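You operate a simulated robot arm through the tools that you are given. There is no shell and no other tool. Be economical: measure what you need, move in short steps, check, and stop when the job is done.

You run a simulated two-armed robot. Do the job below in one go: nothing can be reset, and whatever is moved stays where it is left.

TASK
End the STORE test: TONE off, lid shut and latched, the phone's FIELD key off, its handset hung up.

It is judged by the outcome, as a careful person would: the job done as asked, and still so three seconds after it is handed in. It fails if anything else is knocked over, pushed out of place, dropped, spilled or broken. Lids that push on must go on centred and level and be pressed home; caps that screw on are set level and turned clockwise until they are tight.

THE ROBOT
Two 7-joint arms with fingered hands on one trunk, on a base that drives. Base frame: it is fixed to the floor where the robot stands at the start and does not move with it; the origin is under the middle of the robot, x ahead of it, y to its left, z up; the surface under the hand at the start is at about z = 0.7. Units: m, rad, N and s.
The left shoulder is at the start at [0.052, 0.151, 1.108], the right one opposite. With the tool pointing down near the work surface each hand reaches from about 0.1 to 0.84 m from the robot's upright axis, wherever it stands, measured 20 degrees to its own side. Places, roughly: cradle of the store desk phone [0.8, 0.2, 0.8]; field key of the store phone [0.8, 0.3, 0.8]; gate key of the store phone [0.8, 0.3, 0.8]; latch of the store call box [0.3, 0, 1.1]; lid of the store call box [0.2, 0.1, 0.9]; power button of the store box [0.6, -0.1, 0.8]; store box slider [0.6, 0.1, 0.8]; store box talk bar [0.6, 0, 0.8]; store box tone key [0.6, 0, 0.8]; store phone line knob [0.9, 0.3, 0.8]; store phone talk bar [0.8, 0.4, 0.8]; store phone volume knob [0.9, 0.4, 0.8]. Payload 3.8 kg a hand.
Tool frame (each hand has its own): the origin (TCP) lies between the finger pads and is the grasp point; the fingertips stand 0.03 m ahead of it; z points along the fingers, y is the line along which they close. The gripper opens to 0.104 m. The gripper's body begins 0.035 m behind the TCP. The gripper is a hand of 5 fingers: y runs from the thumb to the fingers, the wrist lies at [-0.015, -0.104, -0.178] in the tool frame, and closing takes about 1.5 s.
Orientation is that of the tool frame in the base frame, as a unit quaternion [w, x, y, z]. With the fingers straight down and the wrist toward the robot, the tool's x, y and z point along [0, 1, 0], [1, 0, 0] and [0, 0, -1] of the base frame.

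THE INTERFACE
- The arms move only by the tool play_rows. It takes "left_series", "right_series" or both (then of equal length, played together; a hand with none holds still); each is a list of rows, each a list of 2 entries, a list of its own where there are three numbers: the turn, a rotation vector about the tool's x, y, z in units of 90 degrees (1.0 is 90 degrees), then the shift along the tool's x, y, z in units of 400 mm (1.0 is 400 mm). In form: [[[rx, ry, rz], [tx, ty, tz]], ...]. A call has 1 to 8 rows; each row is the pose to reach, as a shift and turn from the pose commanded when the call began, along the tool's axes at that moment. "left_jaw" and "right_jaw" are, for a hand that has rows, the finger opening in m, from 0 to 0.104, set as the call begins (left out, the last holds). A call with a number of a shift or a turn outside -1 to 1 is refused whole. Each row takes 0.2 s and may step no farther than 0.05 m and 0.15 rad from the row before; otherwise, or with a gripper value out of range, the whole call is refused. A pose out of reach is approached as far as the arm can. The call stops where the force on the tool passes 40 N (or 10 N more than at its start, if that is more) or the arm is blocked; 0.2 s more then pass. The fingers move at their own pace (about 0.072 m/s each) and stop on an object; they squeeze with about 29 N. The grip force told is the motor's: it shows also when the fingers shut on nothing. Time passes only in rows, and 0.2 s behind the last, so rows that repeat a pose let the fingers close. It gives the time, the measured TCP pose, the force on the tool (base axes), the opening and the grip force at its end, in the units of the frame above (readings bear some noise), with the torque about the TCP (base axes, N m) and any sound that the robot's microphone picked up, and new pictures: "show" is both (left out), scene, wrist or none (wrist: the cameras of the hands that moved).
- Cameras (640 x 400 px; columns grow to the right, rows downward): "scene" is now at [0.1488, 0.0401, 1.2572]; the picture's right is [0.44, -0.90, -0.07], its down [-0.54, -0.20, -0.81] and it looks along [0.72, 0.39, -0.58] (base axes); focal length 214 px, centre (320, 200). "left" rides on the left gripper at [-0.08, -0.077, -0.141] in its tool frame; the picture's right is [-0.78, -0.30, 0.56], its down [0.53, -0.78, 0.33] and it looks along [0.33, 0.56, 0.76] (tool axes); focal length 247 px, centre (320, 200). "right" rides on the right gripper at [0.08, -0.078, -0.141] in its tool frame; the picture's right is [-0.78, 0.30, -0.56], its down [-0.54, -0.78, 0.33] and it looks along [-0.33, 0.56, 0.76] (tool axes); focal length 247 px, centre (320, 200). There is no depth. A picture from a camera that has moved, and an enlarged one, comes with that camera's place and axes in the base frame and with its lens.
- move_column(by): slides the trunk up (or, below 0, down) by that many m; the arms and the scene camera ride with it, the base frame stays. It gives what a move gives, with no picture.
- base_move(legs): drives the robot by 1 to 6 legs, each [ahead, left, turn to the left] in m, m and rad, along the robot's own axes; the way and the turn of a leg run together, so that a leg with both is an arc; at most 1.5 m and 3.142 rad a leg. The arms and the cameras ride along, it lands a little off, and it stops where it bumps. It gives what a move gives, and a new picture of the scene camera.
- curl_fingers(index, middle, ring, little, thumb_bend, thumb_turn, hand): sets how far each is bent, from 0 (flat) to 1 (curled in); at 0.3 the hand is open as for a grip, at 0.7 the pads meet at the TCP. One left out holds its place. A second passes; each finger stops where it meets its share of the squeeze, and holds until it gets a number again. A gripper value or a shape takes the hand back. It gives what a move gives, with no picture; readings hold the bend of each and the force on index, middle, ring, little, thumb and palm. thumb_turn goes from beside the hand (0) to across from the fingers (1), as for a grip.
- grasp_type(shape, hand): the hand has 5 fingers and takes this shape, open, in about a second: jaw (thumb against the fingers, like two jaws); tri (thumb and two fingers); tip (a fingertip pinch); poke (one finger out to press); point (the index stretched); flat (the hand flat); cup (the hand cupped); fist (a fist). The gripper value then closes the fingers along that shape, each until it touches; the sizes above hold for jaw. It gives what a move gives, with no picture.
- turn_head(pan, tilt): turns the head with the scene camera to pan (to the left, within 1.396 rad either way) and tilt (down, from -0.506 to 1.204), counted from straight ahead of the robot. It gives what a move gives, and a new picture of the scene camera.
- close_up(camera, box): a new picture of the part [left, top, right, bottom] of that camera's present view, enlarged. It takes no simulated time.
- sign_off(): hands the job in; it is judged then, once.

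Work in short steps. Places have to be worked out from the pictures, the camera data and where the tool is seen: move nearer, look again, correct. Check each grasp and each placing, and mend what went wrong. You have 120 turns and 260 pictures in all, those below and enlarged ones among them. Open the grippers and draw the arms clear of the work before you hand the job in, unless the task says otherwise; then end with one line.

The tools are called as a command line: name --argument value ..., lists and objects as JSON in quotes. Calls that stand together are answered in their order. play_rows: Moves the arms, as the interface text tells. Its arguments: {"type":"object","properties":{"left_series":{"type":"array","items":{"type":"array"}},"left_jaw":{"type":"number"},"right_series":{"type":"array","items":{"type":"array"}},"right_jaw":{"type":"number"},"show":{"type":"string","enum":["both","scene","wrist","none"]}},"required":[]} The other tools are called the same way: move_column (by) slides the trunk up or down; grasp_type (shape, hand) gives the hand a shape; curl_fingers (index, middle, ring, little, thumb_bend, thumb_turn, hand) moves the fingers one by one; base_move (legs) drives the base; turn_head (pan, tilt) turns the head that bears the scene camera; close_up (camera, box) takes an enlarged picture of a part of a camera's view; sign_off () hands the job in.

At the start:

```text
t: 0.0
left_eef_pos: [0.3038, 0.2969, 1.4769]
left_ee_rot: [0.013, 0.703, 0.711, 0.015]
left_wrist_force: [-0.5, -0.8, 0.4]
left_moment: [0.04, -0.01, 0.03]
left_grip_width: 0.1037
left_gripper_force: 0.2
left_shape: jaw
left_bend: [0.3, 0.3, 0.3, 0.3, 0.3, 0.98]
left_finger forces: [0.1, 0.0, 0.1, 0.0, 0.1, 0.0]
right_eef_pos: [0.4891, -0.0624, 1.3889]
right_ee_rot: [0.013, 0.704, 0.71, 0.014]
right_wrist_force: [0.1, -0.4, -0.2]
right_moment: [-0.01, 0.0, -0.03]
right_grip_width: 0.1036
right_gripper_force: 0.1
right_shape: jaw
right_bend: [0.3, 0.3, 0.3, 0.3, 0.3, 0.98]
right_finger forces: [0.0, 0.0, 0.0, 0.1, 0.0, 0.1]
trunk travel left (down, up): [-0.171, 0.286]
robot x, y, heading: [0.0301, 0.001, 0.011]
head pan, tilt: [0.447, 0.478]
```

scene: 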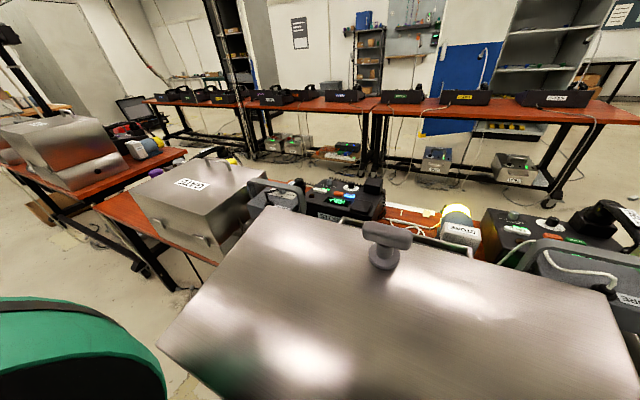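
right: 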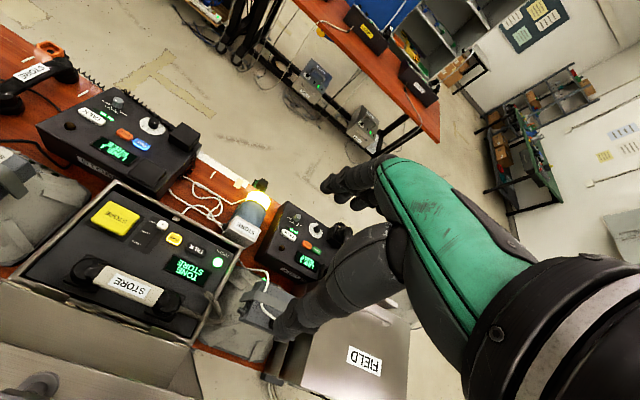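
left: 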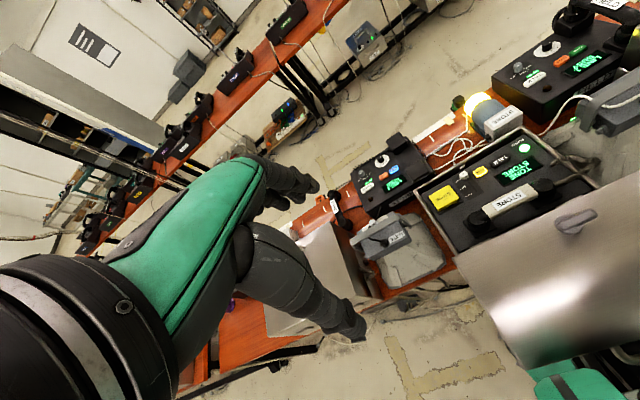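

I'll start by looking closely at the box, the lid and the phones from the wrist cameras and the scene camera.

close_up --camera "right" --box '[0, 60, 400, 400]'

close_up --camera "left" --box '[280, 80, 640, 400]'

turn_head --pan 0.1 --tilt 0.85

```text
1.18 times, centred on (200, 230) of right
camera zoom: at [0.4062, 0.0171, 1.5263], right [0.28, -0.77, 0.57], down [-0.76, -0.54, -0.36], along [0.59, -0.33, -0.74], focal length 291 px, centre (461, 165)
```

zoom: 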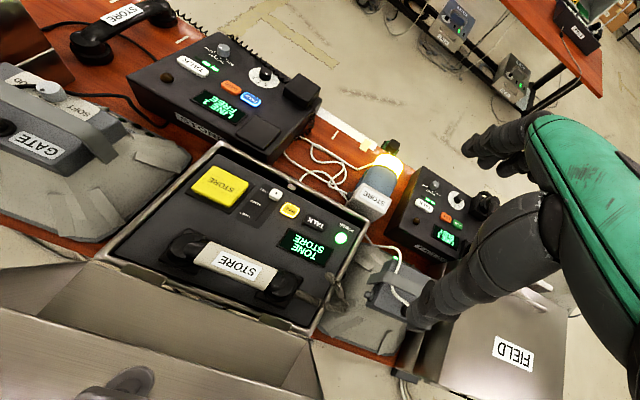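

```text
1.25 times, centred on (460, 240) of left
camera zoom: at [0.2202, 0.2153, 1.6169], right [-0.27, -0.78, -0.57], down [-0.77, 0.53, -0.36], along [0.58, 0.34, -0.74], focal length 309 px, centre (145, 150)
```

zoom: 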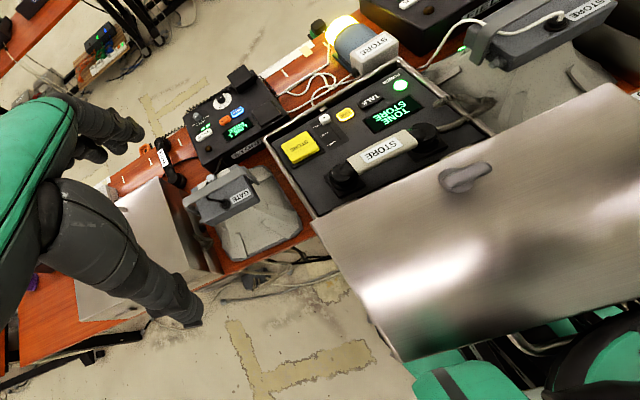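

```text
t: 0.8
left_eef_pos: [0.3324, 0.2986, 1.4672]
left_ee_rot: [0.007, 0.702, 0.712, 0.008]
left_wrist_force: [-0.2, 0.4, -0.8]
left_moment: [0.0, 0.04, -0.01]
left_grip_width: 0.1042
left_gripper_force: 0.2
left_shape: jaw
left_bend: [0.3, 0.3, 0.3, 0.3, 0.3, 0.98]
left_finger forces: [0.0, 0.0, 0.1, 0.0, 0.1, 0.0]
right_eef_pos: [0.5164, -0.0623, 1.3737]
right_ee_rot: [0.007, 0.704, 0.711, 0.007]
right_wrist_force: [1.0, 1.2, 0.6]
right_moment: [0.0, 0.0, 0.01]
right_grip_width: 0.104
right_gripper_force: 0.1
right_shape: jaw
right_bend: [0.3, 0.3, 0.3, 0.3, 0.3, 0.98]
right_finger forces: [0.0, 0.0, 0.0, 0.1, 0.0, 0.1]
trunk travel left (down, up): [-0.171, 0.286]
robot x, y, heading: [0.0291, 0.0039, 0.011]
head pan, tilt: [0.099, 0.85]
camera scene: at [0.1388, 0.0082, 1.2263], right [0.11, -0.99, -0.02], down [-0.84, -0.08, -0.54], along [0.53, 0.07, -0.84], focal length 214 px, centre (320, 200)
```

scene: 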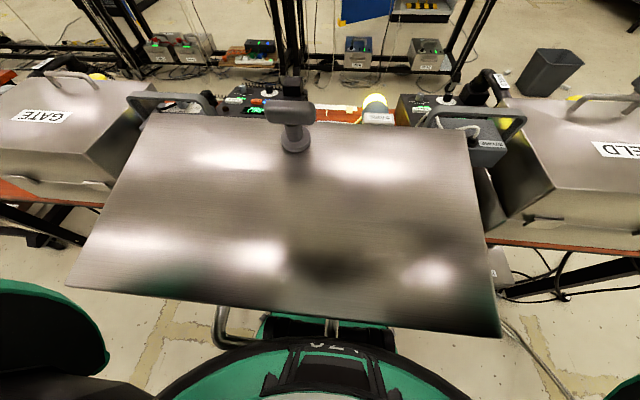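

The big steel shell near me is the open lid, leaning back toward the robot with its T-latch on what will be the far face. I'll enlarge the box panel and the phone.

close_up --camera "right" --box '[60, 170, 240, 290]'

close_up --camera "right" --box '[0, 60, 210, 200]'

close_up --camera "left" --box '[420, 120, 580, 230]'

close_up --camera "left" --box '[310, 130, 450, 220]'

```text
3.33 times, centred on (150, 230) of right
camera zoom: at [0.4357, 0.0175, 1.5127], right [0.29, -0.77, 0.56], down [-0.76, -0.54, -0.35], along [0.57, -0.33, -0.75], focal length 823 px, centre (887, 100)
```

zoom: 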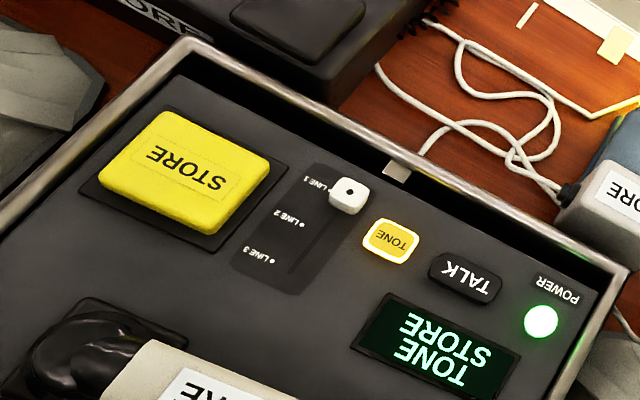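

```text
2.86 times, centred on (105, 130) of right
camera zoom: at [0.4357, 0.0175, 1.5127], right [0.29, -0.77, 0.56], down [-0.76, -0.54, -0.35], along [0.57, -0.33, -0.75], focal length 706 px, centre (934, 400)
```

zoom: 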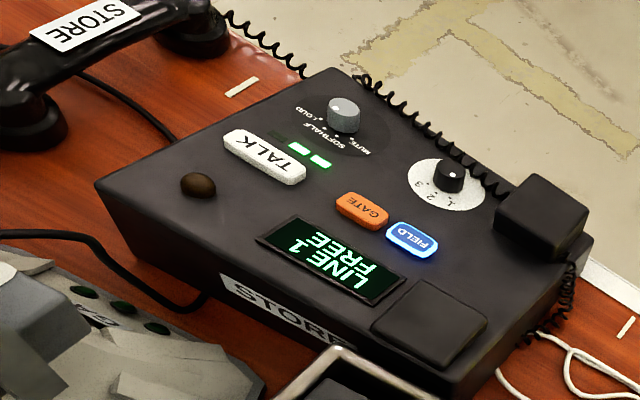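

```text
3.64 times, centred on (500, 175) of left
camera zoom: at [0.2524, 0.2163, 1.6079], right [-0.28, -0.78, -0.56], down [-0.78, 0.53, -0.34], along [0.56, 0.34, -0.75], focal length 898 px, centre (-334, 291)
```

zoom: 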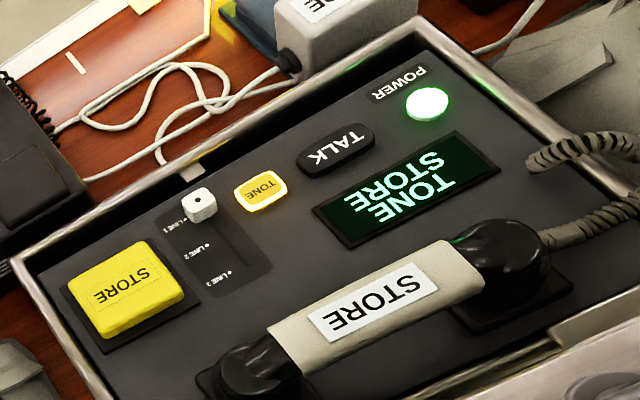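

```text
4.44 times, centred on (380, 175) of left
camera zoom: at [0.2524, 0.2163, 1.6079], right [-0.28, -0.78, -0.56], down [-0.78, 0.53, -0.34], along [0.56, 0.34, -0.75], focal length 1098 px, centre (53, 311)
```

zoom: 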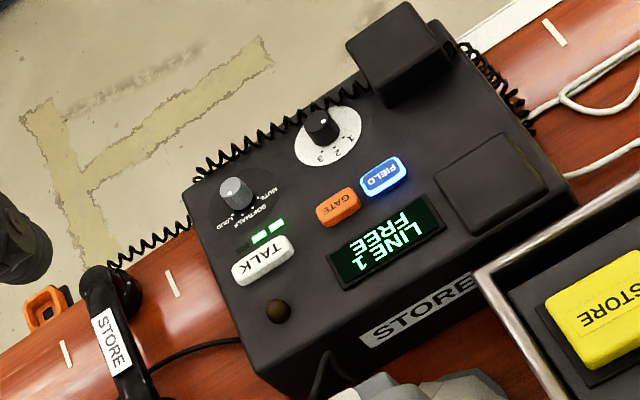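

TONE and FIELD are both lit. Now I'll enlarge the latch, and the closed neighbour boxes and the FIELD phone's hung-up handset for reference.

close_up --camera "scene" --box '[220, 70, 400, 180]'

close_up --camera "scene" --box '[400, 60, 640, 210]'

close_up --camera "right" --box '[220, 180, 420, 400]'

close_up --camera "left" --box '[480, 0, 640, 110]'

```text
3.56 times, centred on (310, 125) of scene
camera zoom: at [0.1388, 0.0082, 1.2263], right [0.11, -0.99, -0.02], down [-0.84, -0.08, -0.54], along [0.53, 0.07, -0.84], focal length 763 px, centre (356, 467)
```

zoom: 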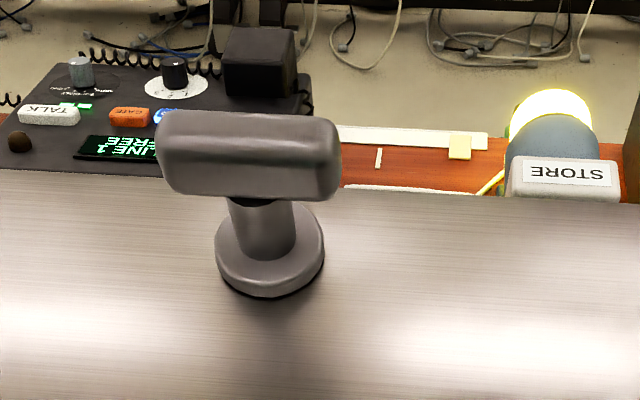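

```text
2.67 times, centred on (520, 135) of scene
camera zoom: at [0.1388, 0.0082, 1.2263], right [0.11, -0.99, -0.02], down [-0.84, -0.08, -0.54], along [0.53, 0.07, -0.84], focal length 572 px, centre (-213, 373)
```

zoom: 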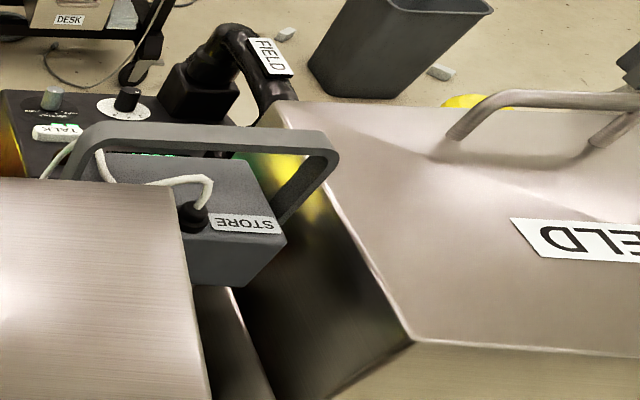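

```text
1.82 times, centred on (320, 290) of right
camera zoom: at [0.4357, 0.0175, 1.5127], right [0.29, -0.77, 0.56], down [-0.76, -0.54, -0.35], along [0.57, -0.33, -0.75], focal length 449 px, centre (320, 36)
```

zoom: 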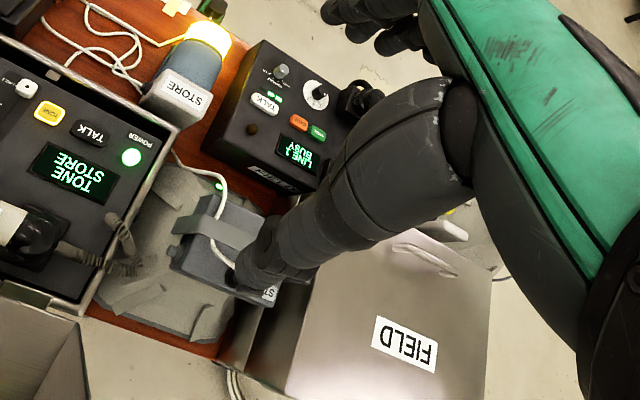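

```text
3.64 times, centred on (560, 55) of left
camera zoom: at [0.2524, 0.2163, 1.6079], right [-0.28, -0.78, -0.56], down [-0.78, 0.53, -0.34], along [0.56, 0.34, -0.75], focal length 898 px, centre (-553, 727)
```

zoom: 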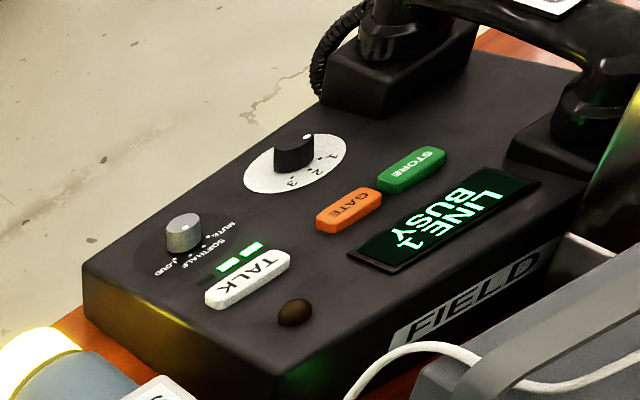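

The lid leaves little room for the right forearm at its present height. I'll raise the trunk and shift the robot right, so that arm can come round the lid's side to the TONE key at about (0.596, 0.043, 0.81).

move_column --by 0.2

base_move --legs '[[0, -0.28, 0]]'

grasp_type --shape "poke" --hand "right"

turn_head --pan 0.35 --tilt 0.8

```text
t: 3.0
left_eef_pos: [0.3751, 0.2996, 1.6382]
left_ee_rot: [-0.008, 0.704, 0.71, -0.007]
left_wrist_force: [0.9, -0.4, -0.5]
left_moment: [-0.01, 0.04, 0.01]
left_grip_width: 0.104
left_gripper_force: 0.0
left_shape: jaw
left_bend: [0.3, 0.3, 0.3, 0.3, 0.3, 0.98]
left_finger forces: [0.0, 0.0, 0.0, 0.0, 0.0, 0.0]
right_eef_pos: [0.5546, -0.0589, 1.541]
right_ee_rot: [-0.007, 0.704, 0.71, -0.009]
right_wrist_force: [-1.0, 0.2, -0.7]
right_moment: [-0.02, 0.0, 0.0]
right_grip_width: 0.1042
right_gripper_force: 0.1
right_shape: jaw
right_bend: [0.3, 0.3, 0.3, 0.3, 0.3, 0.98]
right_finger forces: [0.0, 0.0, 0.1, 0.1, 0.0, 0.0]
trunk travel left (down, up): [-0.371, 0.086]
robot x, y, heading: [0.0288, -0.0042, 0.009]
head pan, tilt: [0.099, 0.85]
```

```text
t: 5.0
left_eef_pos: [0.3776, 0.0224, 1.6382]
left_ee_rot: [-0.005, 0.704, 0.71, -0.009]
left_wrist_force: [-0.6, -0.8, 0.3]
left_moment: [-0.03, 0.0, 0.0]
left_grip_width: 0.104
left_gripper_force: 0.1
left_shape: jaw
left_bend: [0.3, 0.3, 0.3, 0.3, 0.3, 0.98]
left_finger forces: [0.0, 0.1, 0.0, 0.0, 0.0, 0.1]
right_eef_pos: [0.5551, -0.3387, 1.5404]
right_ee_rot: [-0.006, 0.705, 0.71, -0.008]
right_wrist_force: [-0.3, 0.7, -0.1]
right_moment: [-0.01, -0.01, 0.0]
right_grip_width: 0.1044
right_gripper_force: 0.1
right_shape: jaw
right_bend: [0.3, 0.3, 0.3, 0.3, 0.3, 0.98]
right_finger forces: [0.0, 0.0, 0.0, 0.1, 0.1, 0.1]
trunk travel left (down, up): [-0.371, 0.086]
robot x, y, heading: [0.0306, -0.2775, 0.004]
head pan, tilt: [0.099, 0.85]
camera scene: at [0.119, -0.2685, 1.4285], right [0.11, -0.99, 0.0], down [-0.76, -0.08, -0.64], along [0.64, 0.07, -0.77], focal length 214 px, centre (320, 200)
```

scene: 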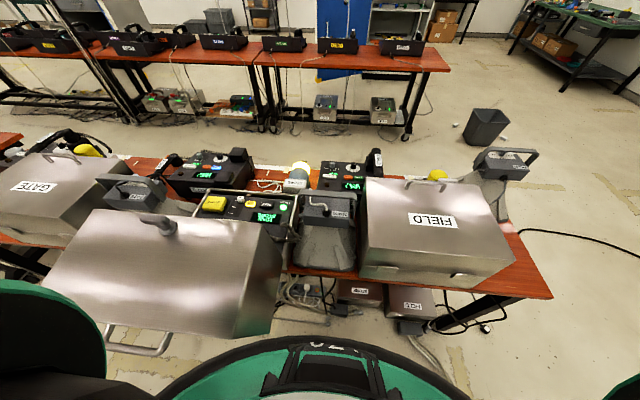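

```text
t: 5.9
left_eef_pos: [0.3759, 0.0162, 1.6402]
left_ee_rot: [-0.008, 0.704, 0.71, -0.007]
left_wrist_force: [-1.3, -0.1, 0.2]
left_moment: [-0.01, 0.0, 0.01]
left_grip_width: 0.1038
left_gripper_force: 0.1
left_shape: jaw
left_bend: [0.3, 0.3, 0.3, 0.3, 0.3, 0.98]
left_finger forces: [0.0, 0.0, 0.0, 0.0, 0.0, 0.0]
right_eef_pos: [0.5553, -0.3416, 1.5403]
right_ee_rot: [-0.007, 0.705, 0.709, -0.007]
right_wrist_force: [0.1, 0.6, 0.4]
right_moment: [0.01, 0.0, 0.02]
right_grip_width: 0.0
right_gripper_force: 0.0
right_shape: poke
right_bend: [0.7, 0.7, 0.99, 0.99, 1.0, 1.0]
right_finger forces: [0.0, 0.0, 0.0, 0.1, 0.1, 0.0]
trunk travel left (down, up): [-0.371, 0.086]
robot x, y, heading: [0.0334, -0.2871, 0.012]
head pan, tilt: [0.099, 0.85]
```

```text
t: 6.7
left_eef_pos: [0.3747, 0.0168, 1.6386]
left_ee_rot: [-0.007, 0.704, 0.71, -0.007]
left_wrist_force: [0.6, -0.4, -0.4]
left_moment: [-0.01, 0.02, -0.01]
left_grip_width: 0.1041
left_gripper_force: 0.0
left_shape: jaw
left_bend: [0.3, 0.3, 0.3, 0.3, 0.3, 0.98]
left_finger forces: [0.1, 0.1, 0.0, 0.0, 0.1, 0.0]
right_eef_pos: [0.5548, -0.3415, 1.5409]
right_ee_rot: [-0.007, 0.705, 0.709, -0.009]
right_wrist_force: [0.4, -0.3, 0.2]
right_moment: [0.0, 0.02, -0.01]
right_grip_width: 0.0001
right_gripper_force: 0.1
right_shape: poke
right_bend: [0.7, 0.7, 0.99, 0.99, 1.0, 1.0]
right_finger forces: [0.0, 0.0, 0.0, 0.0, 0.1, 0.0]
trunk travel left (down, up): [-0.371, 0.086]
robot x, y, heading: [0.0347, -0.2783, 0.006]
head pan, tilt: [0.351, 0.799]
camera scene: at [0.1169, -0.252, 1.4326], right [0.35, -0.94, -0.01], down [-0.69, -0.25, -0.68], along [0.64, 0.24, -0.73], focal length 214 px, centre (320, 200)
```

scene: 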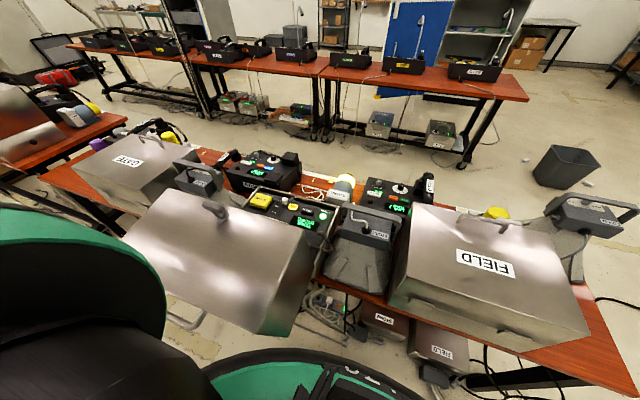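

Clear view now. I'll bring the right hand over toward the box, yawing it 45° so the wrist comes in from the right rear.

play_rows --right_series '[[[0, 0, -0.0625], [0.094, 0.012, 0.06]], [[0, 0, -0.125], [0.188, 0.024, 0.12]], [[0, 0, -0.1875], [0.281, 0.036, 0.18]], [[0, 0, -0.25], [0.375, 0.048, 0.24]], [[0, 0, -0.3125], [0.469, 0.06, 0.3]], [[0, 0, -0.375], [0.563, 0.07, 0.36]], [[0, 0, -0.4375], [0.656, 0.08, 0.42]], [[0, 0, -0.5], [0.75, 0.09, 0.48]]]'

```text
t: 8.4
left_eef_pos: [0.3774, 0.0166, 1.6399]
left_ee_rot: [-0.008, 0.704, 0.71, -0.008]
left_wrist_force: [0.3, 0.3, 0.2]
left_moment: [0.0, -0.01, -0.03]
left_grip_width: 0.104
left_gripper_force: 0.0
left_shape: jaw
left_bend: [0.3, 0.3, 0.3, 0.3, 0.3, 0.98]
left_finger forces: [0.0, 0.1, 0.0, 0.0, 0.0, 0.0]
right_eef_pos: [0.5686, -0.074, 1.3609]
right_ee_rot: [-0.009, 0.406, 0.914, -0.004]
right_wrist_force: [-0.1, -0.1, 0.3]
right_moment: [-0.01, -0.04, -0.01]
right_grip_width: 0.0
right_gripper_force: 0.0
right_shape: poke
right_bend: [0.7, 0.7, 0.99, 0.99, 1.0, 1.0]
right_finger forces: [0.1, 0.0, 0.1, 0.0, 0.1, 0.0]
right hand out of reach, approached as far as the arm can: row 7, 8
trunk travel left (down, up): [-0.371, 0.086]
robot x, y, heading: [0.0344, -0.2813, 0.002]
head pan, tilt: [0.351, 0.799]
camera scene: at [0.1173, -0.2525, 1.4326], right [0.35, -0.94, -0.01], down [-0.69, -0.25, -0.68], along [0.64, 0.24, -0.73], focal length 214 px, centre (320, 200)
camera right: at [0.4614, -0.0677, 1.5027], right [0.75, -0.38, 0.54], down [-0.23, -0.92, -0.33], along [0.62, 0.12, -0.77], focal length 247 px, centre (320, 200)
```

scene: 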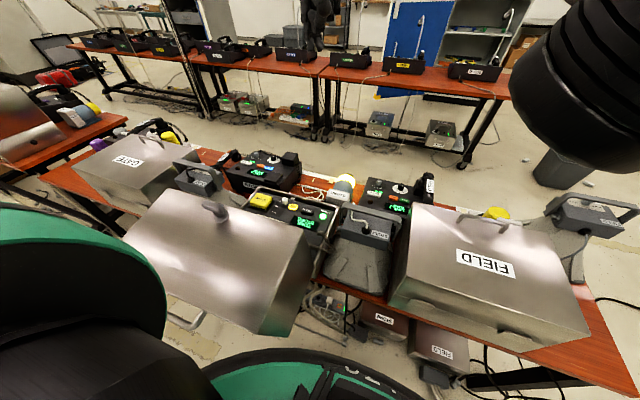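
right: 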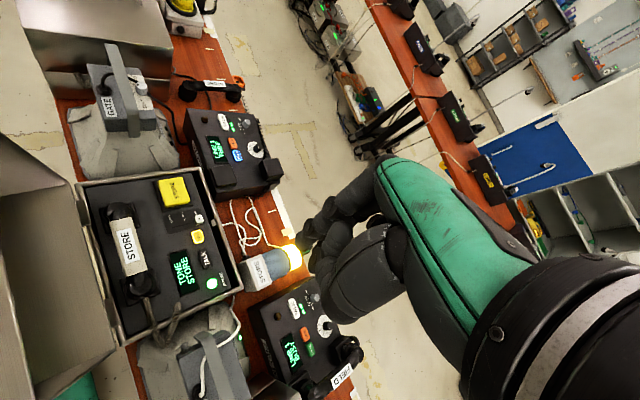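

The reach is nearly used up, so I'll enlarge the finger view and bring the base back left a little.

close_up --camera "right" --box '[260, 140, 460, 340]'

base_move --legs '[[0, 0.1, 0]]'

move_column --by -0.1

```text
2.00 times, centred on (360, 240) of right
camera zoom: at [0.4614, -0.0677, 1.5027], right [0.75, -0.38, 0.54], down [-0.23, -0.92, -0.33], along [0.62, 0.12, -0.77], focal length 494 px, centre (240, 120)
```

zoom: 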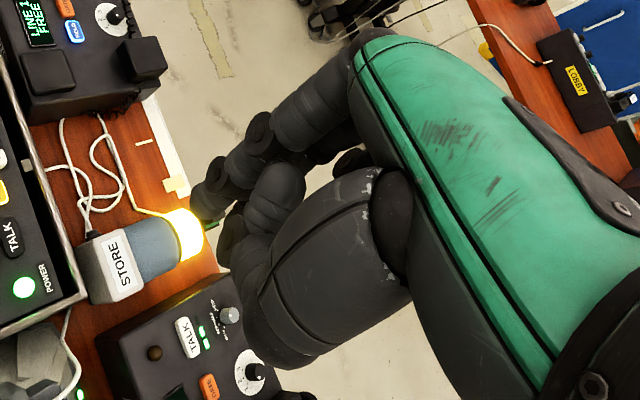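

```text
t: 9.6
left_eef_pos: [0.3762, 0.1053, 1.6416]
left_ee_rot: [-0.009, 0.704, 0.71, -0.005]
left_wrist_force: [0.3, 0.6, 0.0]
left_moment: [0.07, -0.02, 0.0]
left_grip_width: 0.1038
left_gripper_force: 0.0
left_shape: jaw
left_bend: [0.3, 0.3, 0.3, 0.3, 0.3, 0.98]
left_finger forces: [0.0, 0.1, 0.0, 0.1, 0.0, 0.1]
right_eef_pos: [0.5675, 0.0158, 1.3605]
right_ee_rot: [-0.01, 0.408, 0.913, -0.002]
right_wrist_force: [-0.6, -0.9, -0.6]
right_moment: [0.06, 0.0, -0.02]
right_grip_width: 0.0
right_gripper_force: 0.1
right_shape: poke
right_bend: [0.7, 0.7, 0.99, 0.99, 1.0, 1.0]
right_finger forces: [0.1, 0.0, 0.0, 0.1, 0.1, 0.0]
trunk travel left (down, up): [-0.371, 0.086]
robot x, y, heading: [0.033, -0.1836, 0.008]
head pan, tilt: [0.351, 0.799]
camera scene: at [0.1162, -0.1614, 1.4328], right [0.35, -0.94, -0.01], down [-0.69, -0.25, -0.68], along [0.64, 0.25, -0.73], focal length 214 px, centre (320, 200)
```

scene: 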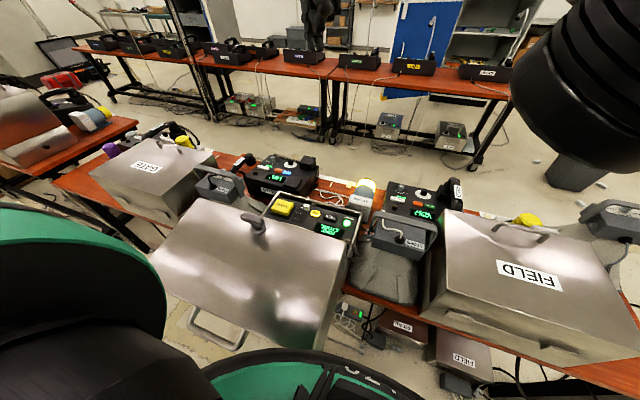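

```text
t: 10.9
left_eef_pos: [0.3756, 0.1139, 1.5398]
left_ee_rot: [-0.007, 0.705, 0.71, -0.007]
left_wrist_force: [0.1, 0.0, -0.2]
left_moment: [0.0, -0.01, 0.02]
left_grip_width: 0.104
left_gripper_force: 0.1
left_shape: jaw
left_bend: [0.3, 0.3, 0.3, 0.3, 0.3, 0.98]
left_finger forces: [0.0, 0.1, 0.0, 0.1, 0.0, 0.0]
right_eef_pos: [0.5681, 0.0213, 1.2604]
right_ee_rot: [-0.009, 0.407, 0.913, -0.004]
right_wrist_force: [-0.5, 0.7, 0.1]
right_moment: [-0.02, -0.02, 0.03]
right_grip_width: 0.0
right_gripper_force: 0.1
right_shape: poke
right_bend: [0.7, 0.7, 0.99, 0.99, 1.0, 1.0]
right_finger forces: [0.0, 0.0, 0.0, 0.0, 0.0, 0.0]
trunk travel left (down, up): [-0.271, 0.186]
robot x, y, heading: [0.0309, -0.1839, 0.011]
head pan, tilt: [0.351, 0.799]
```

The poke shape curls the index tip. I'll try the point shape and look at where the fingertip lies.

grasp_type --shape "point" --hand "right"

close_up --camera "right" --box '[0, 0, 640, 400]'

close_up --camera "left" --box '[0, 0, 640, 400]'

```text
t: 11.8
left_eef_pos: [0.3739, 0.1142, 1.5389]
left_ee_rot: [-0.008, 0.705, 0.71, -0.008]
left_wrist_force: [0.4, 0.2, 0.5]
left_moment: [0.03, -0.02, 0.01]
left_grip_width: 0.1038
left_gripper_force: 0.2
left_shape: jaw
left_bend: [0.3, 0.3, 0.3, 0.3, 0.3, 0.98]
left_finger forces: [0.0, 0.1, 0.0, 0.0, 0.0, 0.0]
right_eef_pos: [0.568, 0.0225, 1.2608]
right_ee_rot: [-0.009, 0.408, 0.913, -0.004]
right_wrist_force: [0.1, 0.0, 0.3]
right_moment: [0.0, -0.01, -0.01]
right_grip_width: 0.0004
right_gripper_force: 0.1
right_shape: point
right_bend: [0.2, 1.0, 1.0, 1.0, 0.98, 0.88]
right_finger forces: [0.0, 0.0, 0.0, 0.0, 0.0, 0.0]
trunk travel left (down, up): [-0.271, 0.186]
robot x, y, heading: [0.0317, -0.1847, 0.004]
head pan, tilt: [0.351, 0.799]
```

```text
1.00 times, centred on (320, 200) of right (not enlarged: the box is as wide or as high as the picture)
camera zoom: at [0.4607, 0.0298, 1.4031], right [0.75, -0.38, 0.54], down [-0.23, -0.92, -0.33], along [0.62, 0.12, -0.77], focal length 247 px, centre (320, 200)
```

zoom: 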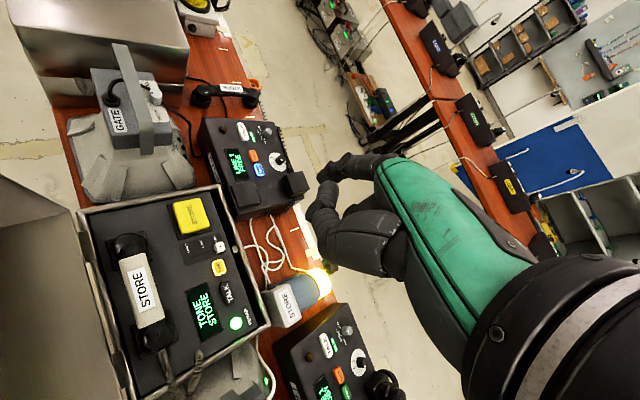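

```text
1.00 times, centred on (320, 200) of left (not enlarged: the box is as wide or as high as the picture)
camera zoom: at [0.3005, 0.0337, 1.6835], right [-0.3, -0.78, -0.55], down [-0.79, 0.53, -0.32], along [0.54, 0.34, -0.77], focal length 247 px, centre (320, 200)
```

zoom: 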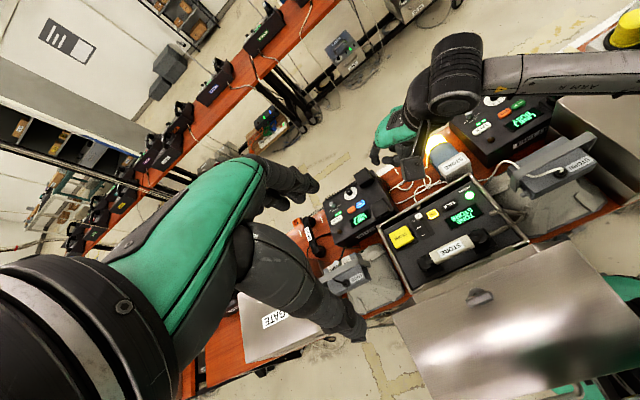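

I need the fingertip's place in the tool frame. I'll enlarge both wrist views of that finger and triangulate it.

close_up --camera "left" --box '[340, 90, 460, 200]'

close_up --camera "right" --box '[280, 120, 440, 290]'

```text
3.64 times, centred on (400, 145) of left
camera zoom: at [0.3005, 0.0337, 1.6835], right [-0.3, -0.78, -0.55], down [-0.79, 0.53, -0.32], along [0.54, 0.34, -0.77], focal length 898 px, centre (29, 400)
```

zoom: 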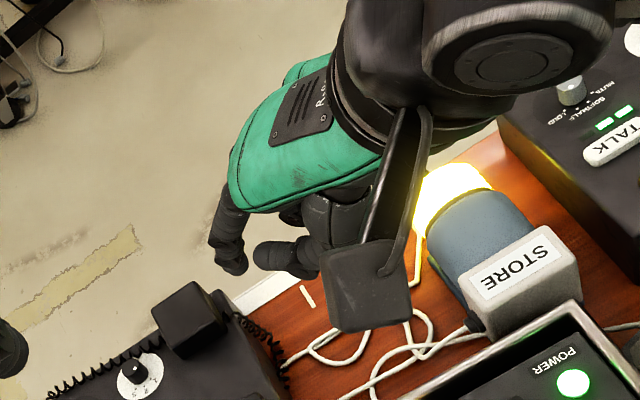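

```text
2.35 times, centred on (360, 205) of right
camera zoom: at [0.4607, 0.0298, 1.4031], right [0.75, -0.38, 0.54], down [-0.23, -0.92, -0.33], along [0.62, 0.12, -0.77], focal length 581 px, centre (226, 188)
```

zoom: 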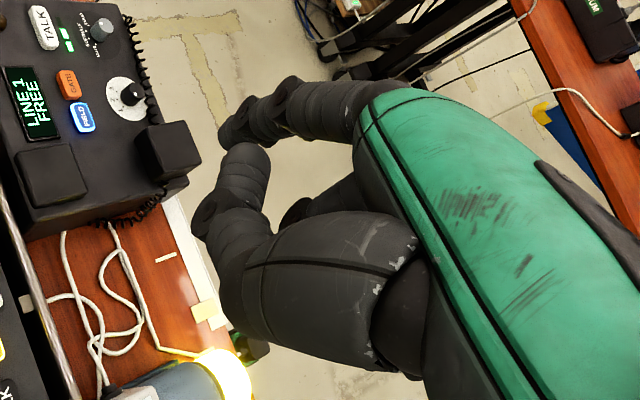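

The fingertip lies about (0, 0.087, 0.055) in the tool frame. I'll lower it to about 0.16 m above the TONE key and check the forearm's clearance from the lid.

play_rows --right_series '[[[0, 0, 0], [-0.004, -0.03, 0.1]], [[0, 0, 0], [-0.008, -0.06, 0.2]], [[0, 0, 0], [-0.012, -0.09, 0.3]], [[0, 0, 0], [-0.016, -0.12, 0.4]], [[0, 0, 0], [-0.016, -0.132, 0.5]], [[0, 0, 0], [-0.016, -0.132, 0.6]]]'

close_up --camera "left" --box '[300, 50, 640, 400]'

```text
t: 13.2
left_eef_pos: [0.375, 0.1135, 1.5395]
left_ee_rot: [-0.008, 0.704, 0.71, -0.008]
left_wrist_force: [0.1, -0.2, 0.7]
left_moment: [0.02, 0.0, -0.01]
left_grip_width: 0.104
left_gripper_force: 0.1
left_shape: jaw
left_bend: [0.3, 0.3, 0.3, 0.3, 0.3, 0.98]
left_finger forces: [0.1, 0.1, 0.1, 0.0, 0.0, 0.1]
right_eef_pos: [0.5274, -0.0176, 1.0212]
right_ee_rot: [-0.01, 0.407, 0.913, -0.003]
right_wrist_force: [0.6, 0.2, 0.0]
right_moment: [-0.01, -0.02, 0.01]
right_grip_width: 0.0
right_gripper_force: 0.1
right_shape: point
right_bend: [0.2, 1.0, 1.0, 1.0, 0.98, 0.88]
right_finger forces: [0.1, 0.1, 0.0, 0.0, 0.1, 0.0]
trunk travel left (down, up): [-0.271, 0.186]
robot x, y, heading: [0.0301, -0.184, 0.007]
head pan, tilt: [0.351, 0.799]
camera scene: at [0.1466, -0.1542, 1.3231], right [0.35, -0.94, -0.03], down [-0.73, -0.25, -0.63], along [0.58, 0.24, -0.77], focal length 214 px, centre (320, 200)
camera right: at [0.421, -0.0091, 1.1641], right [0.75, -0.38, 0.54], down [-0.23, -0.92, -0.33], along [0.62, 0.12, -0.77], focal length 247 px, centre (320, 200)
```

scene: 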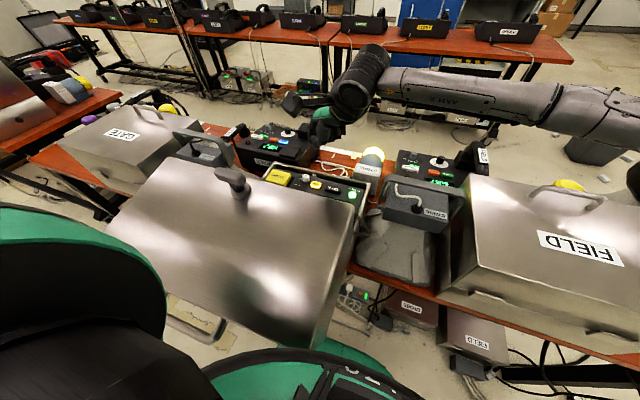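
right: 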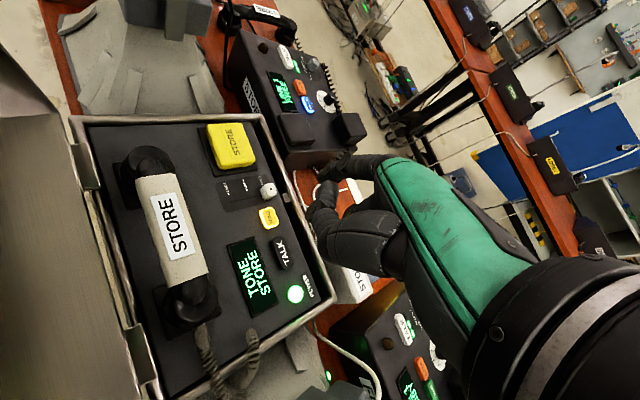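

```text
1.14 times, centred on (470, 225) of left
camera zoom: at [0.3013, 0.0337, 1.6834], right [-0.3, -0.78, -0.55], down [-0.79, 0.53, -0.32], along [0.54, 0.34, -0.77], focal length 282 px, centre (149, 171)
```

zoom: 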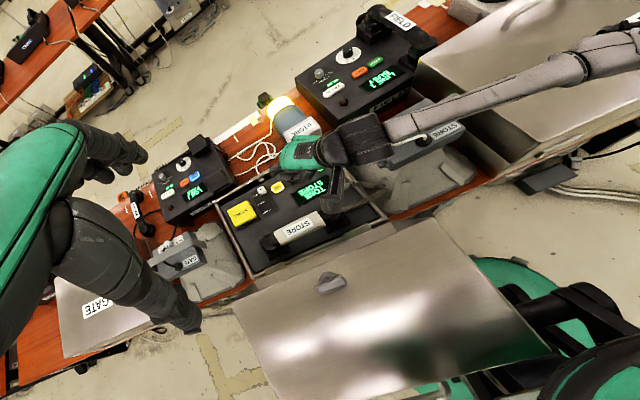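

The arm is clear of the lid, and re-measuring puts the key at (0.595, 0.044). I'll lower the tip to about 3 cm above it and check.

play_rows --right_series '[[[0, 0, 0], [-0.006, 0.009, 0.08]], [[0, 0, 0], [-0.006, 0.009, 0.16]], [[0, 0, 0], [-0.006, 0.009, 0.24]], [[0, 0, 0], [-0.006, 0.009, 0.3]]]' --show "both"

close_up --camera "right" --box '[200, 120, 400, 280]'

close_up --camera "left" --box '[400, 140, 540, 280]'

```text
t: 14.2
left_eef_pos: [0.3759, 0.1141, 1.5384]
left_ee_rot: [-0.009, 0.705, 0.709, -0.008]
left_wrist_force: [0.6, 1.0, 0.1]
left_moment: [-0.02, 0.02, 0.02]
left_grip_width: 0.1036
left_gripper_force: 0.1
left_shape: jaw
left_bend: [0.3, 0.3, 0.3, 0.3, 0.3, 0.98]
left_finger forces: [0.0, 0.0, 0.0, 0.0, 0.0, 0.0]
right_eef_pos: [0.5312, -0.0182, 0.9012]
right_ee_rot: [-0.009, 0.408, 0.913, -0.003]
right_wrist_force: [0.4, -0.7, 0.1]
right_moment: [0.02, -0.01, -0.02]
right_grip_width: 0.0
right_gripper_force: 0.1
right_shape: point
right_bend: [0.2, 1.0, 1.0, 1.0, 0.98, 0.88]
right_finger forces: [0.0, 0.0, 0.0, 0.1, 0.0, 0.0]
trunk travel left (down, up): [-0.271, 0.186]
robot x, y, heading: [0.0342, -0.1841, 0.003]
head pan, tilt: [0.351, 0.799]
camera scene: at [0.1463, -0.1543, 1.3232], right [0.35, -0.94, -0.03], down [-0.73, -0.25, -0.63], along [0.58, 0.24, -0.77], focal length 214 px, centre (320, 200)
camera right: at [0.4239, -0.0096, 1.0445], right [0.75, -0.38, 0.54], down [-0.23, -0.92, -0.33], along [0.62, 0.12, -0.77], focal length 247 px, centre (320, 200)
```

scene: 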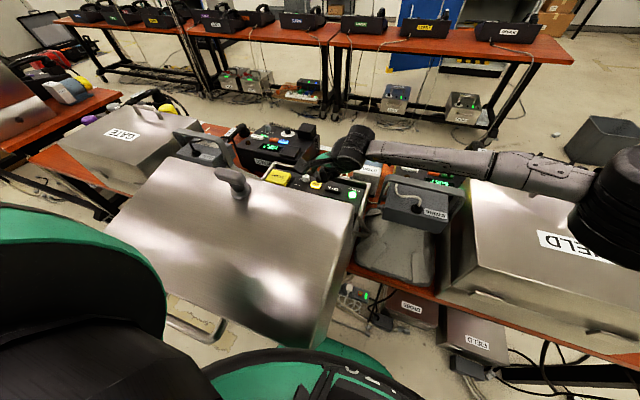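
right: 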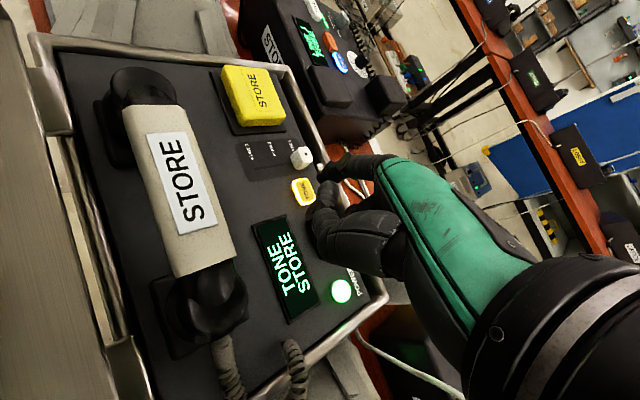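

```text
2.50 times, centred on (300, 200) of right
camera zoom: at [0.4239, -0.0096, 1.0445], right [0.75, -0.38, 0.54], down [-0.23, -0.92, -0.33], along [0.62, 0.12, -0.77], focal length 617 px, centre (370, 200)
```

zoom: 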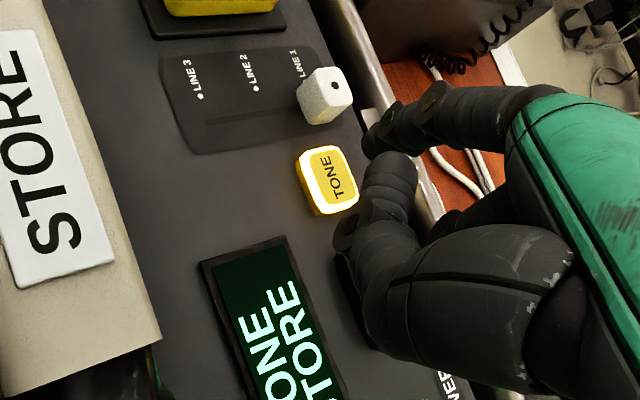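

```text
2.86 times, centred on (470, 210) of left
camera zoom: at [0.301, 0.0337, 1.6835], right [-0.3, -0.78, -0.55], down [-0.79, 0.53, -0.32], along [0.54, 0.34, -0.77], focal length 706 px, centre (-109, 171)
```

zoom: 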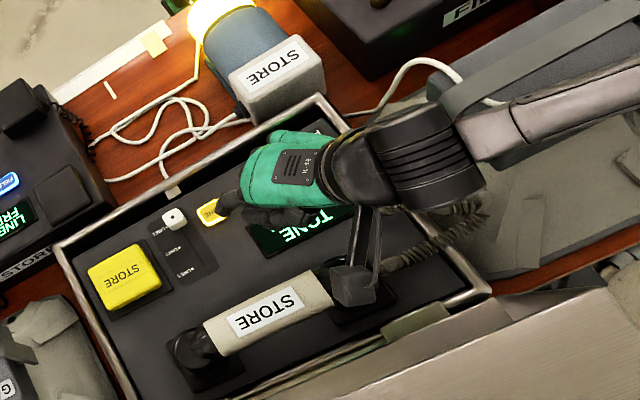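

The tip lines up over the TONE key. I'll press down gently in small steps and check after.

play_rows --right_series '[[[0, 0, 0], [0, 0, 0.03]], [[0, 0, 0], [0, 0, 0.05]], [[0, 0, 0], [0, 0, 0.06]], [[0, 0, 0], [0, 0, 0.07]], [[0, 0, 0], [0, 0, 0.078]]]' --show "none"

close_up --camera "right" --box '[200, 120, 400, 320]'

```text
t: 15.4
left_eef_pos: [0.3756, 0.1136, 1.5396]
left_ee_rot: [-0.008, 0.704, 0.71, -0.007]
left_wrist_force: [0.2, 0.0, 0.2]
left_moment: [0.01, 0.03, -0.04]
left_grip_width: 0.1038
left_gripper_force: 0.1
left_shape: jaw
left_bend: [0.3, 0.3, 0.3, 0.3, 0.3, 0.98]
left_finger forces: [0.0, 0.1, 0.0, 0.0, 0.0, 0.1]
right_eef_pos: [0.5297, -0.0181, 0.8696]
right_ee_rot: [-0.01, 0.408, 0.913, -0.003]
right_wrist_force: [0.0, 0.1, 0.0]
right_moment: [0.01, -0.03, 0.01]
right_grip_width: 0.0003
right_gripper_force: 0.0
right_shape: point
right_bend: [0.2, 1.0, 1.0, 1.0, 0.98, 0.88]
right_finger forces: [0.1, 0.0, 0.1, 0.0, 0.0, 0.0]
trunk travel left (down, up): [-0.271, 0.186]
robot x, y, heading: [0.0333, -0.1845, 0.005]
head pan, tilt: [0.351, 0.799]
```

```text
2.00 times, centred on (300, 220) of right
camera zoom: at [0.4229, -0.0097, 1.0129], right [0.75, -0.38, 0.54], down [-0.23, -0.92, -0.33], along [0.62, 0.12, -0.77], focal length 494 px, centre (360, 160)
```

zoom: 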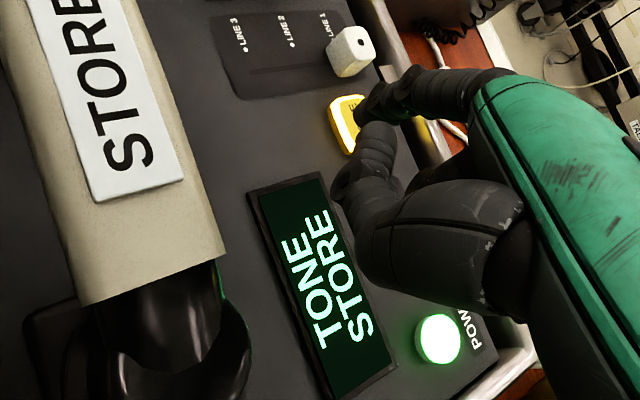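

Almost touching. I'll go on down in 3 mm steps.

play_rows --right_series '[[[0, 0, 0], [0.0, 0, 0.008]], [[0, 0, 0], [0, 0, 0.016]], [[0, 0, 0], [0, 0, 0.024]], [[0, 0, 0], [0, 0, 0.032]]]' --show "none"

close_up --camera "right" --box '[200, 120, 400, 320]'

```text
t: 16.4
left_eef_pos: [0.375, 0.1144, 1.5389]
left_ee_rot: [-0.007, 0.704, 0.71, -0.007]
left_wrist_force: [-0.1, -0.1, 0.2]
left_moment: [-0.02, -0.05, -0.01]
left_grip_width: 0.1039
left_gripper_force: 0.1
left_shape: jaw
left_bend: [0.3, 0.3, 0.3, 0.3, 0.3, 0.98]
left_finger forces: [0.1, 0.0, 0.0, 0.0, 0.1, 0.0]
right_eef_pos: [0.5299, -0.0181, 0.8563]
right_ee_rot: [-0.009, 0.408, 0.913, -0.004]
right_wrist_force: [0.4, -0.1, -0.6]
right_moment: [-0.02, 0.02, 0.02]
right_grip_width: 0.0
right_gripper_force: 0.1
right_shape: point
right_bend: [0.2, 1.0, 1.0, 1.0, 0.98, 0.88]
right_finger forces: [0.0, 0.0, 0.0, 0.0, 0.0, 0.0]
trunk travel left (down, up): [-0.271, 0.186]
robot x, y, heading: [0.0309, -0.1822, 0.009]
head pan, tilt: [0.351, 0.799]
```

```text
2.00 times, centred on (300, 220) of right
camera zoom: at [0.4221, -0.01, 0.9999], right [0.75, -0.38, 0.54], down [-0.23, -0.92, -0.33], along [0.62, 0.12, -0.77], focal length 494 px, centre (360, 160)
```

zoom: 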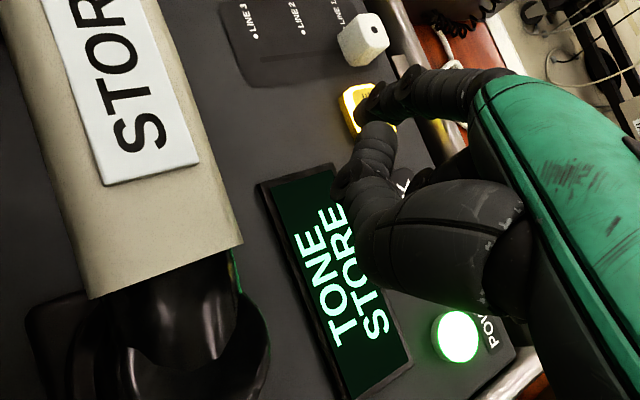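

Still no contact, so I continue down slowly.

play_rows --right_series '[[[0, 0, 0], [0.0, 0, 0.008]], [[0, 0, 0], [0, 0, 0.016]], [[0, 0, 0], [0, 0, 0.024]], [[0, 0, 0], [0, 0, 0.03]]]' --show "none"

close_up --camera "right" --box '[200, 120, 400, 320]'

```text
t: 17.4
left_eef_pos: [0.3752, 0.1142, 1.539]
left_ee_rot: [-0.007, 0.704, 0.71, -0.007]
left_wrist_force: [-0.1, 1.2, 0.8]
left_moment: [0.03, 0.03, -0.03]
left_grip_width: 0.1039
left_gripper_force: 0.0
left_shape: jaw
left_bend: [0.3, 0.3, 0.3, 0.3, 0.3, 0.98]
left_finger forces: [0.0, 0.0, 0.0, 0.0, 0.0, 0.0]
right_eef_pos: [0.5298, -0.0171, 0.8453]
right_ee_rot: [-0.009, 0.407, 0.913, -0.004]
right_wrist_force: [0.7, 0.0, -0.2]
right_moment: [-0.02, 0.02, -0.02]
right_grip_width: 0.0
right_gripper_force: 0.2
right_shape: point
right_bend: [0.2, 1.0, 1.0, 1.0, 0.98, 0.88]
right_finger forces: [0.0, 0.0, 0.0, 0.0, 0.0, 0.0]
trunk travel left (down, up): [-0.271, 0.186]
robot x, y, heading: [0.0338, -0.1811, 0.007]
head pan, tilt: [0.351, 0.799]
```

```text
2.00 times, centred on (300, 220) of right
camera zoom: at [0.4222, -0.0097, 0.988], right [0.75, -0.38, 0.54], down [-0.23, -0.92, -0.33], along [0.62, 0.12, -0.77], focal length 494 px, centre (360, 160)
```

zoom: 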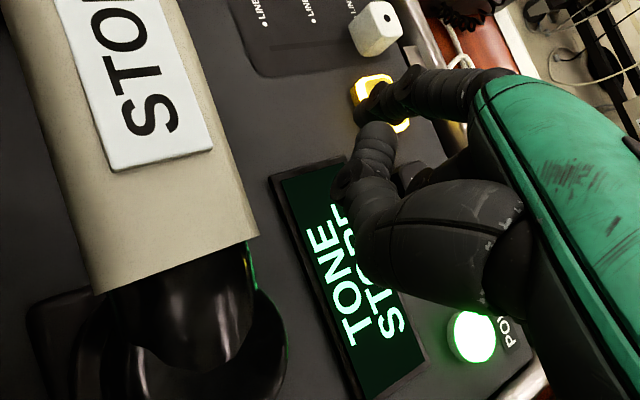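

The finger is shorter than I judged: parallax puts the key at (0.597, 0.046, 0.805), about 13 mm ahead of the tip. I'll lift slightly, shift forward and look.

play_rows --right_series '[[[0, 0, 0], [0.0, 0, -0.03]], [[0, 0, 0], [-0.026, 0.022, -0.03]], [[0, 0, 0], [-0.026, 0.022, -0.01]]]' --show "none"

close_up --camera "right" --box '[270, 130, 390, 210]'

close_up --camera "left" --box '[430, 180, 510, 240]'

```text
t: 18.2
left_eef_pos: [0.3745, 0.1139, 1.5393]
left_ee_rot: [-0.009, 0.704, 0.71, -0.008]
left_wrist_force: [-0.2, 1.0, 1.0]
left_moment: [-0.01, -0.04, -0.02]
left_grip_width: 0.1039
left_gripper_force: 0.0
left_shape: jaw
left_bend: [0.3, 0.3, 0.3, 0.3, 0.3, 0.98]
left_finger forces: [0.0, 0.0, 0.0, 0.0, 0.0, 0.1]
right_eef_pos: [0.5422, -0.0191, 0.8498]
right_ee_rot: [-0.009, 0.407, 0.913, -0.003]
right_wrist_force: [-0.3, 0.1, -0.2]
right_moment: [0.04, 0.01, -0.04]
right_grip_width: 0.0
right_gripper_force: 0.0
right_shape: point
right_bend: [0.2, 1.0, 1.0, 1.0, 0.98, 0.88]
right_finger forces: [0.0, 0.0, 0.0, 0.0, 0.0, 0.1]
trunk travel left (down, up): [-0.271, 0.186]
robot x, y, heading: [0.0317, -0.1868, 0.004]
head pan, tilt: [0.351, 0.799]
```

```text
5.00 times, centred on (330, 170) of right
camera zoom: at [0.4354, -0.0116, 0.9912], right [0.75, -0.38, 0.54], down [-0.23, -0.92, -0.33], along [0.62, 0.12, -0.77], focal length 1235 px, centre (270, 350)
```

zoom: 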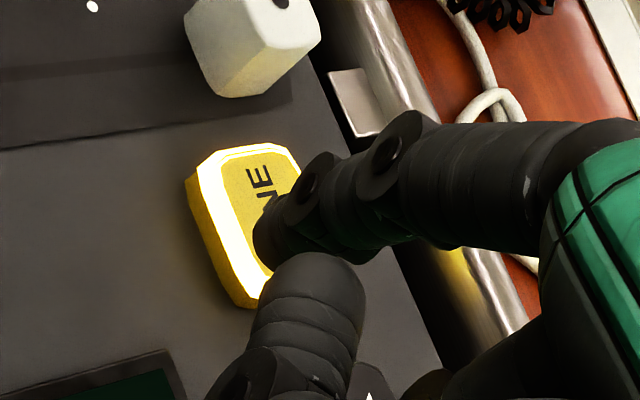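

```text
6.67 times, centred on (470, 210) of left
camera zoom: at [0.3007, 0.0336, 1.6835], right [-0.3, -0.78, -0.55], down [-0.79, 0.53, -0.32], along [0.54, 0.34, -0.77], focal length 1646 px, centre (-680, 133)
```

zoom: 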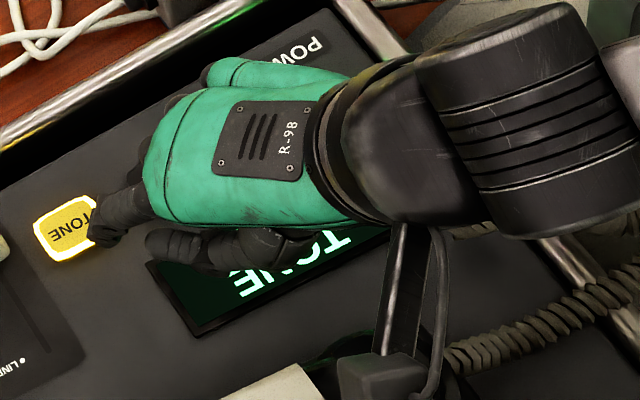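

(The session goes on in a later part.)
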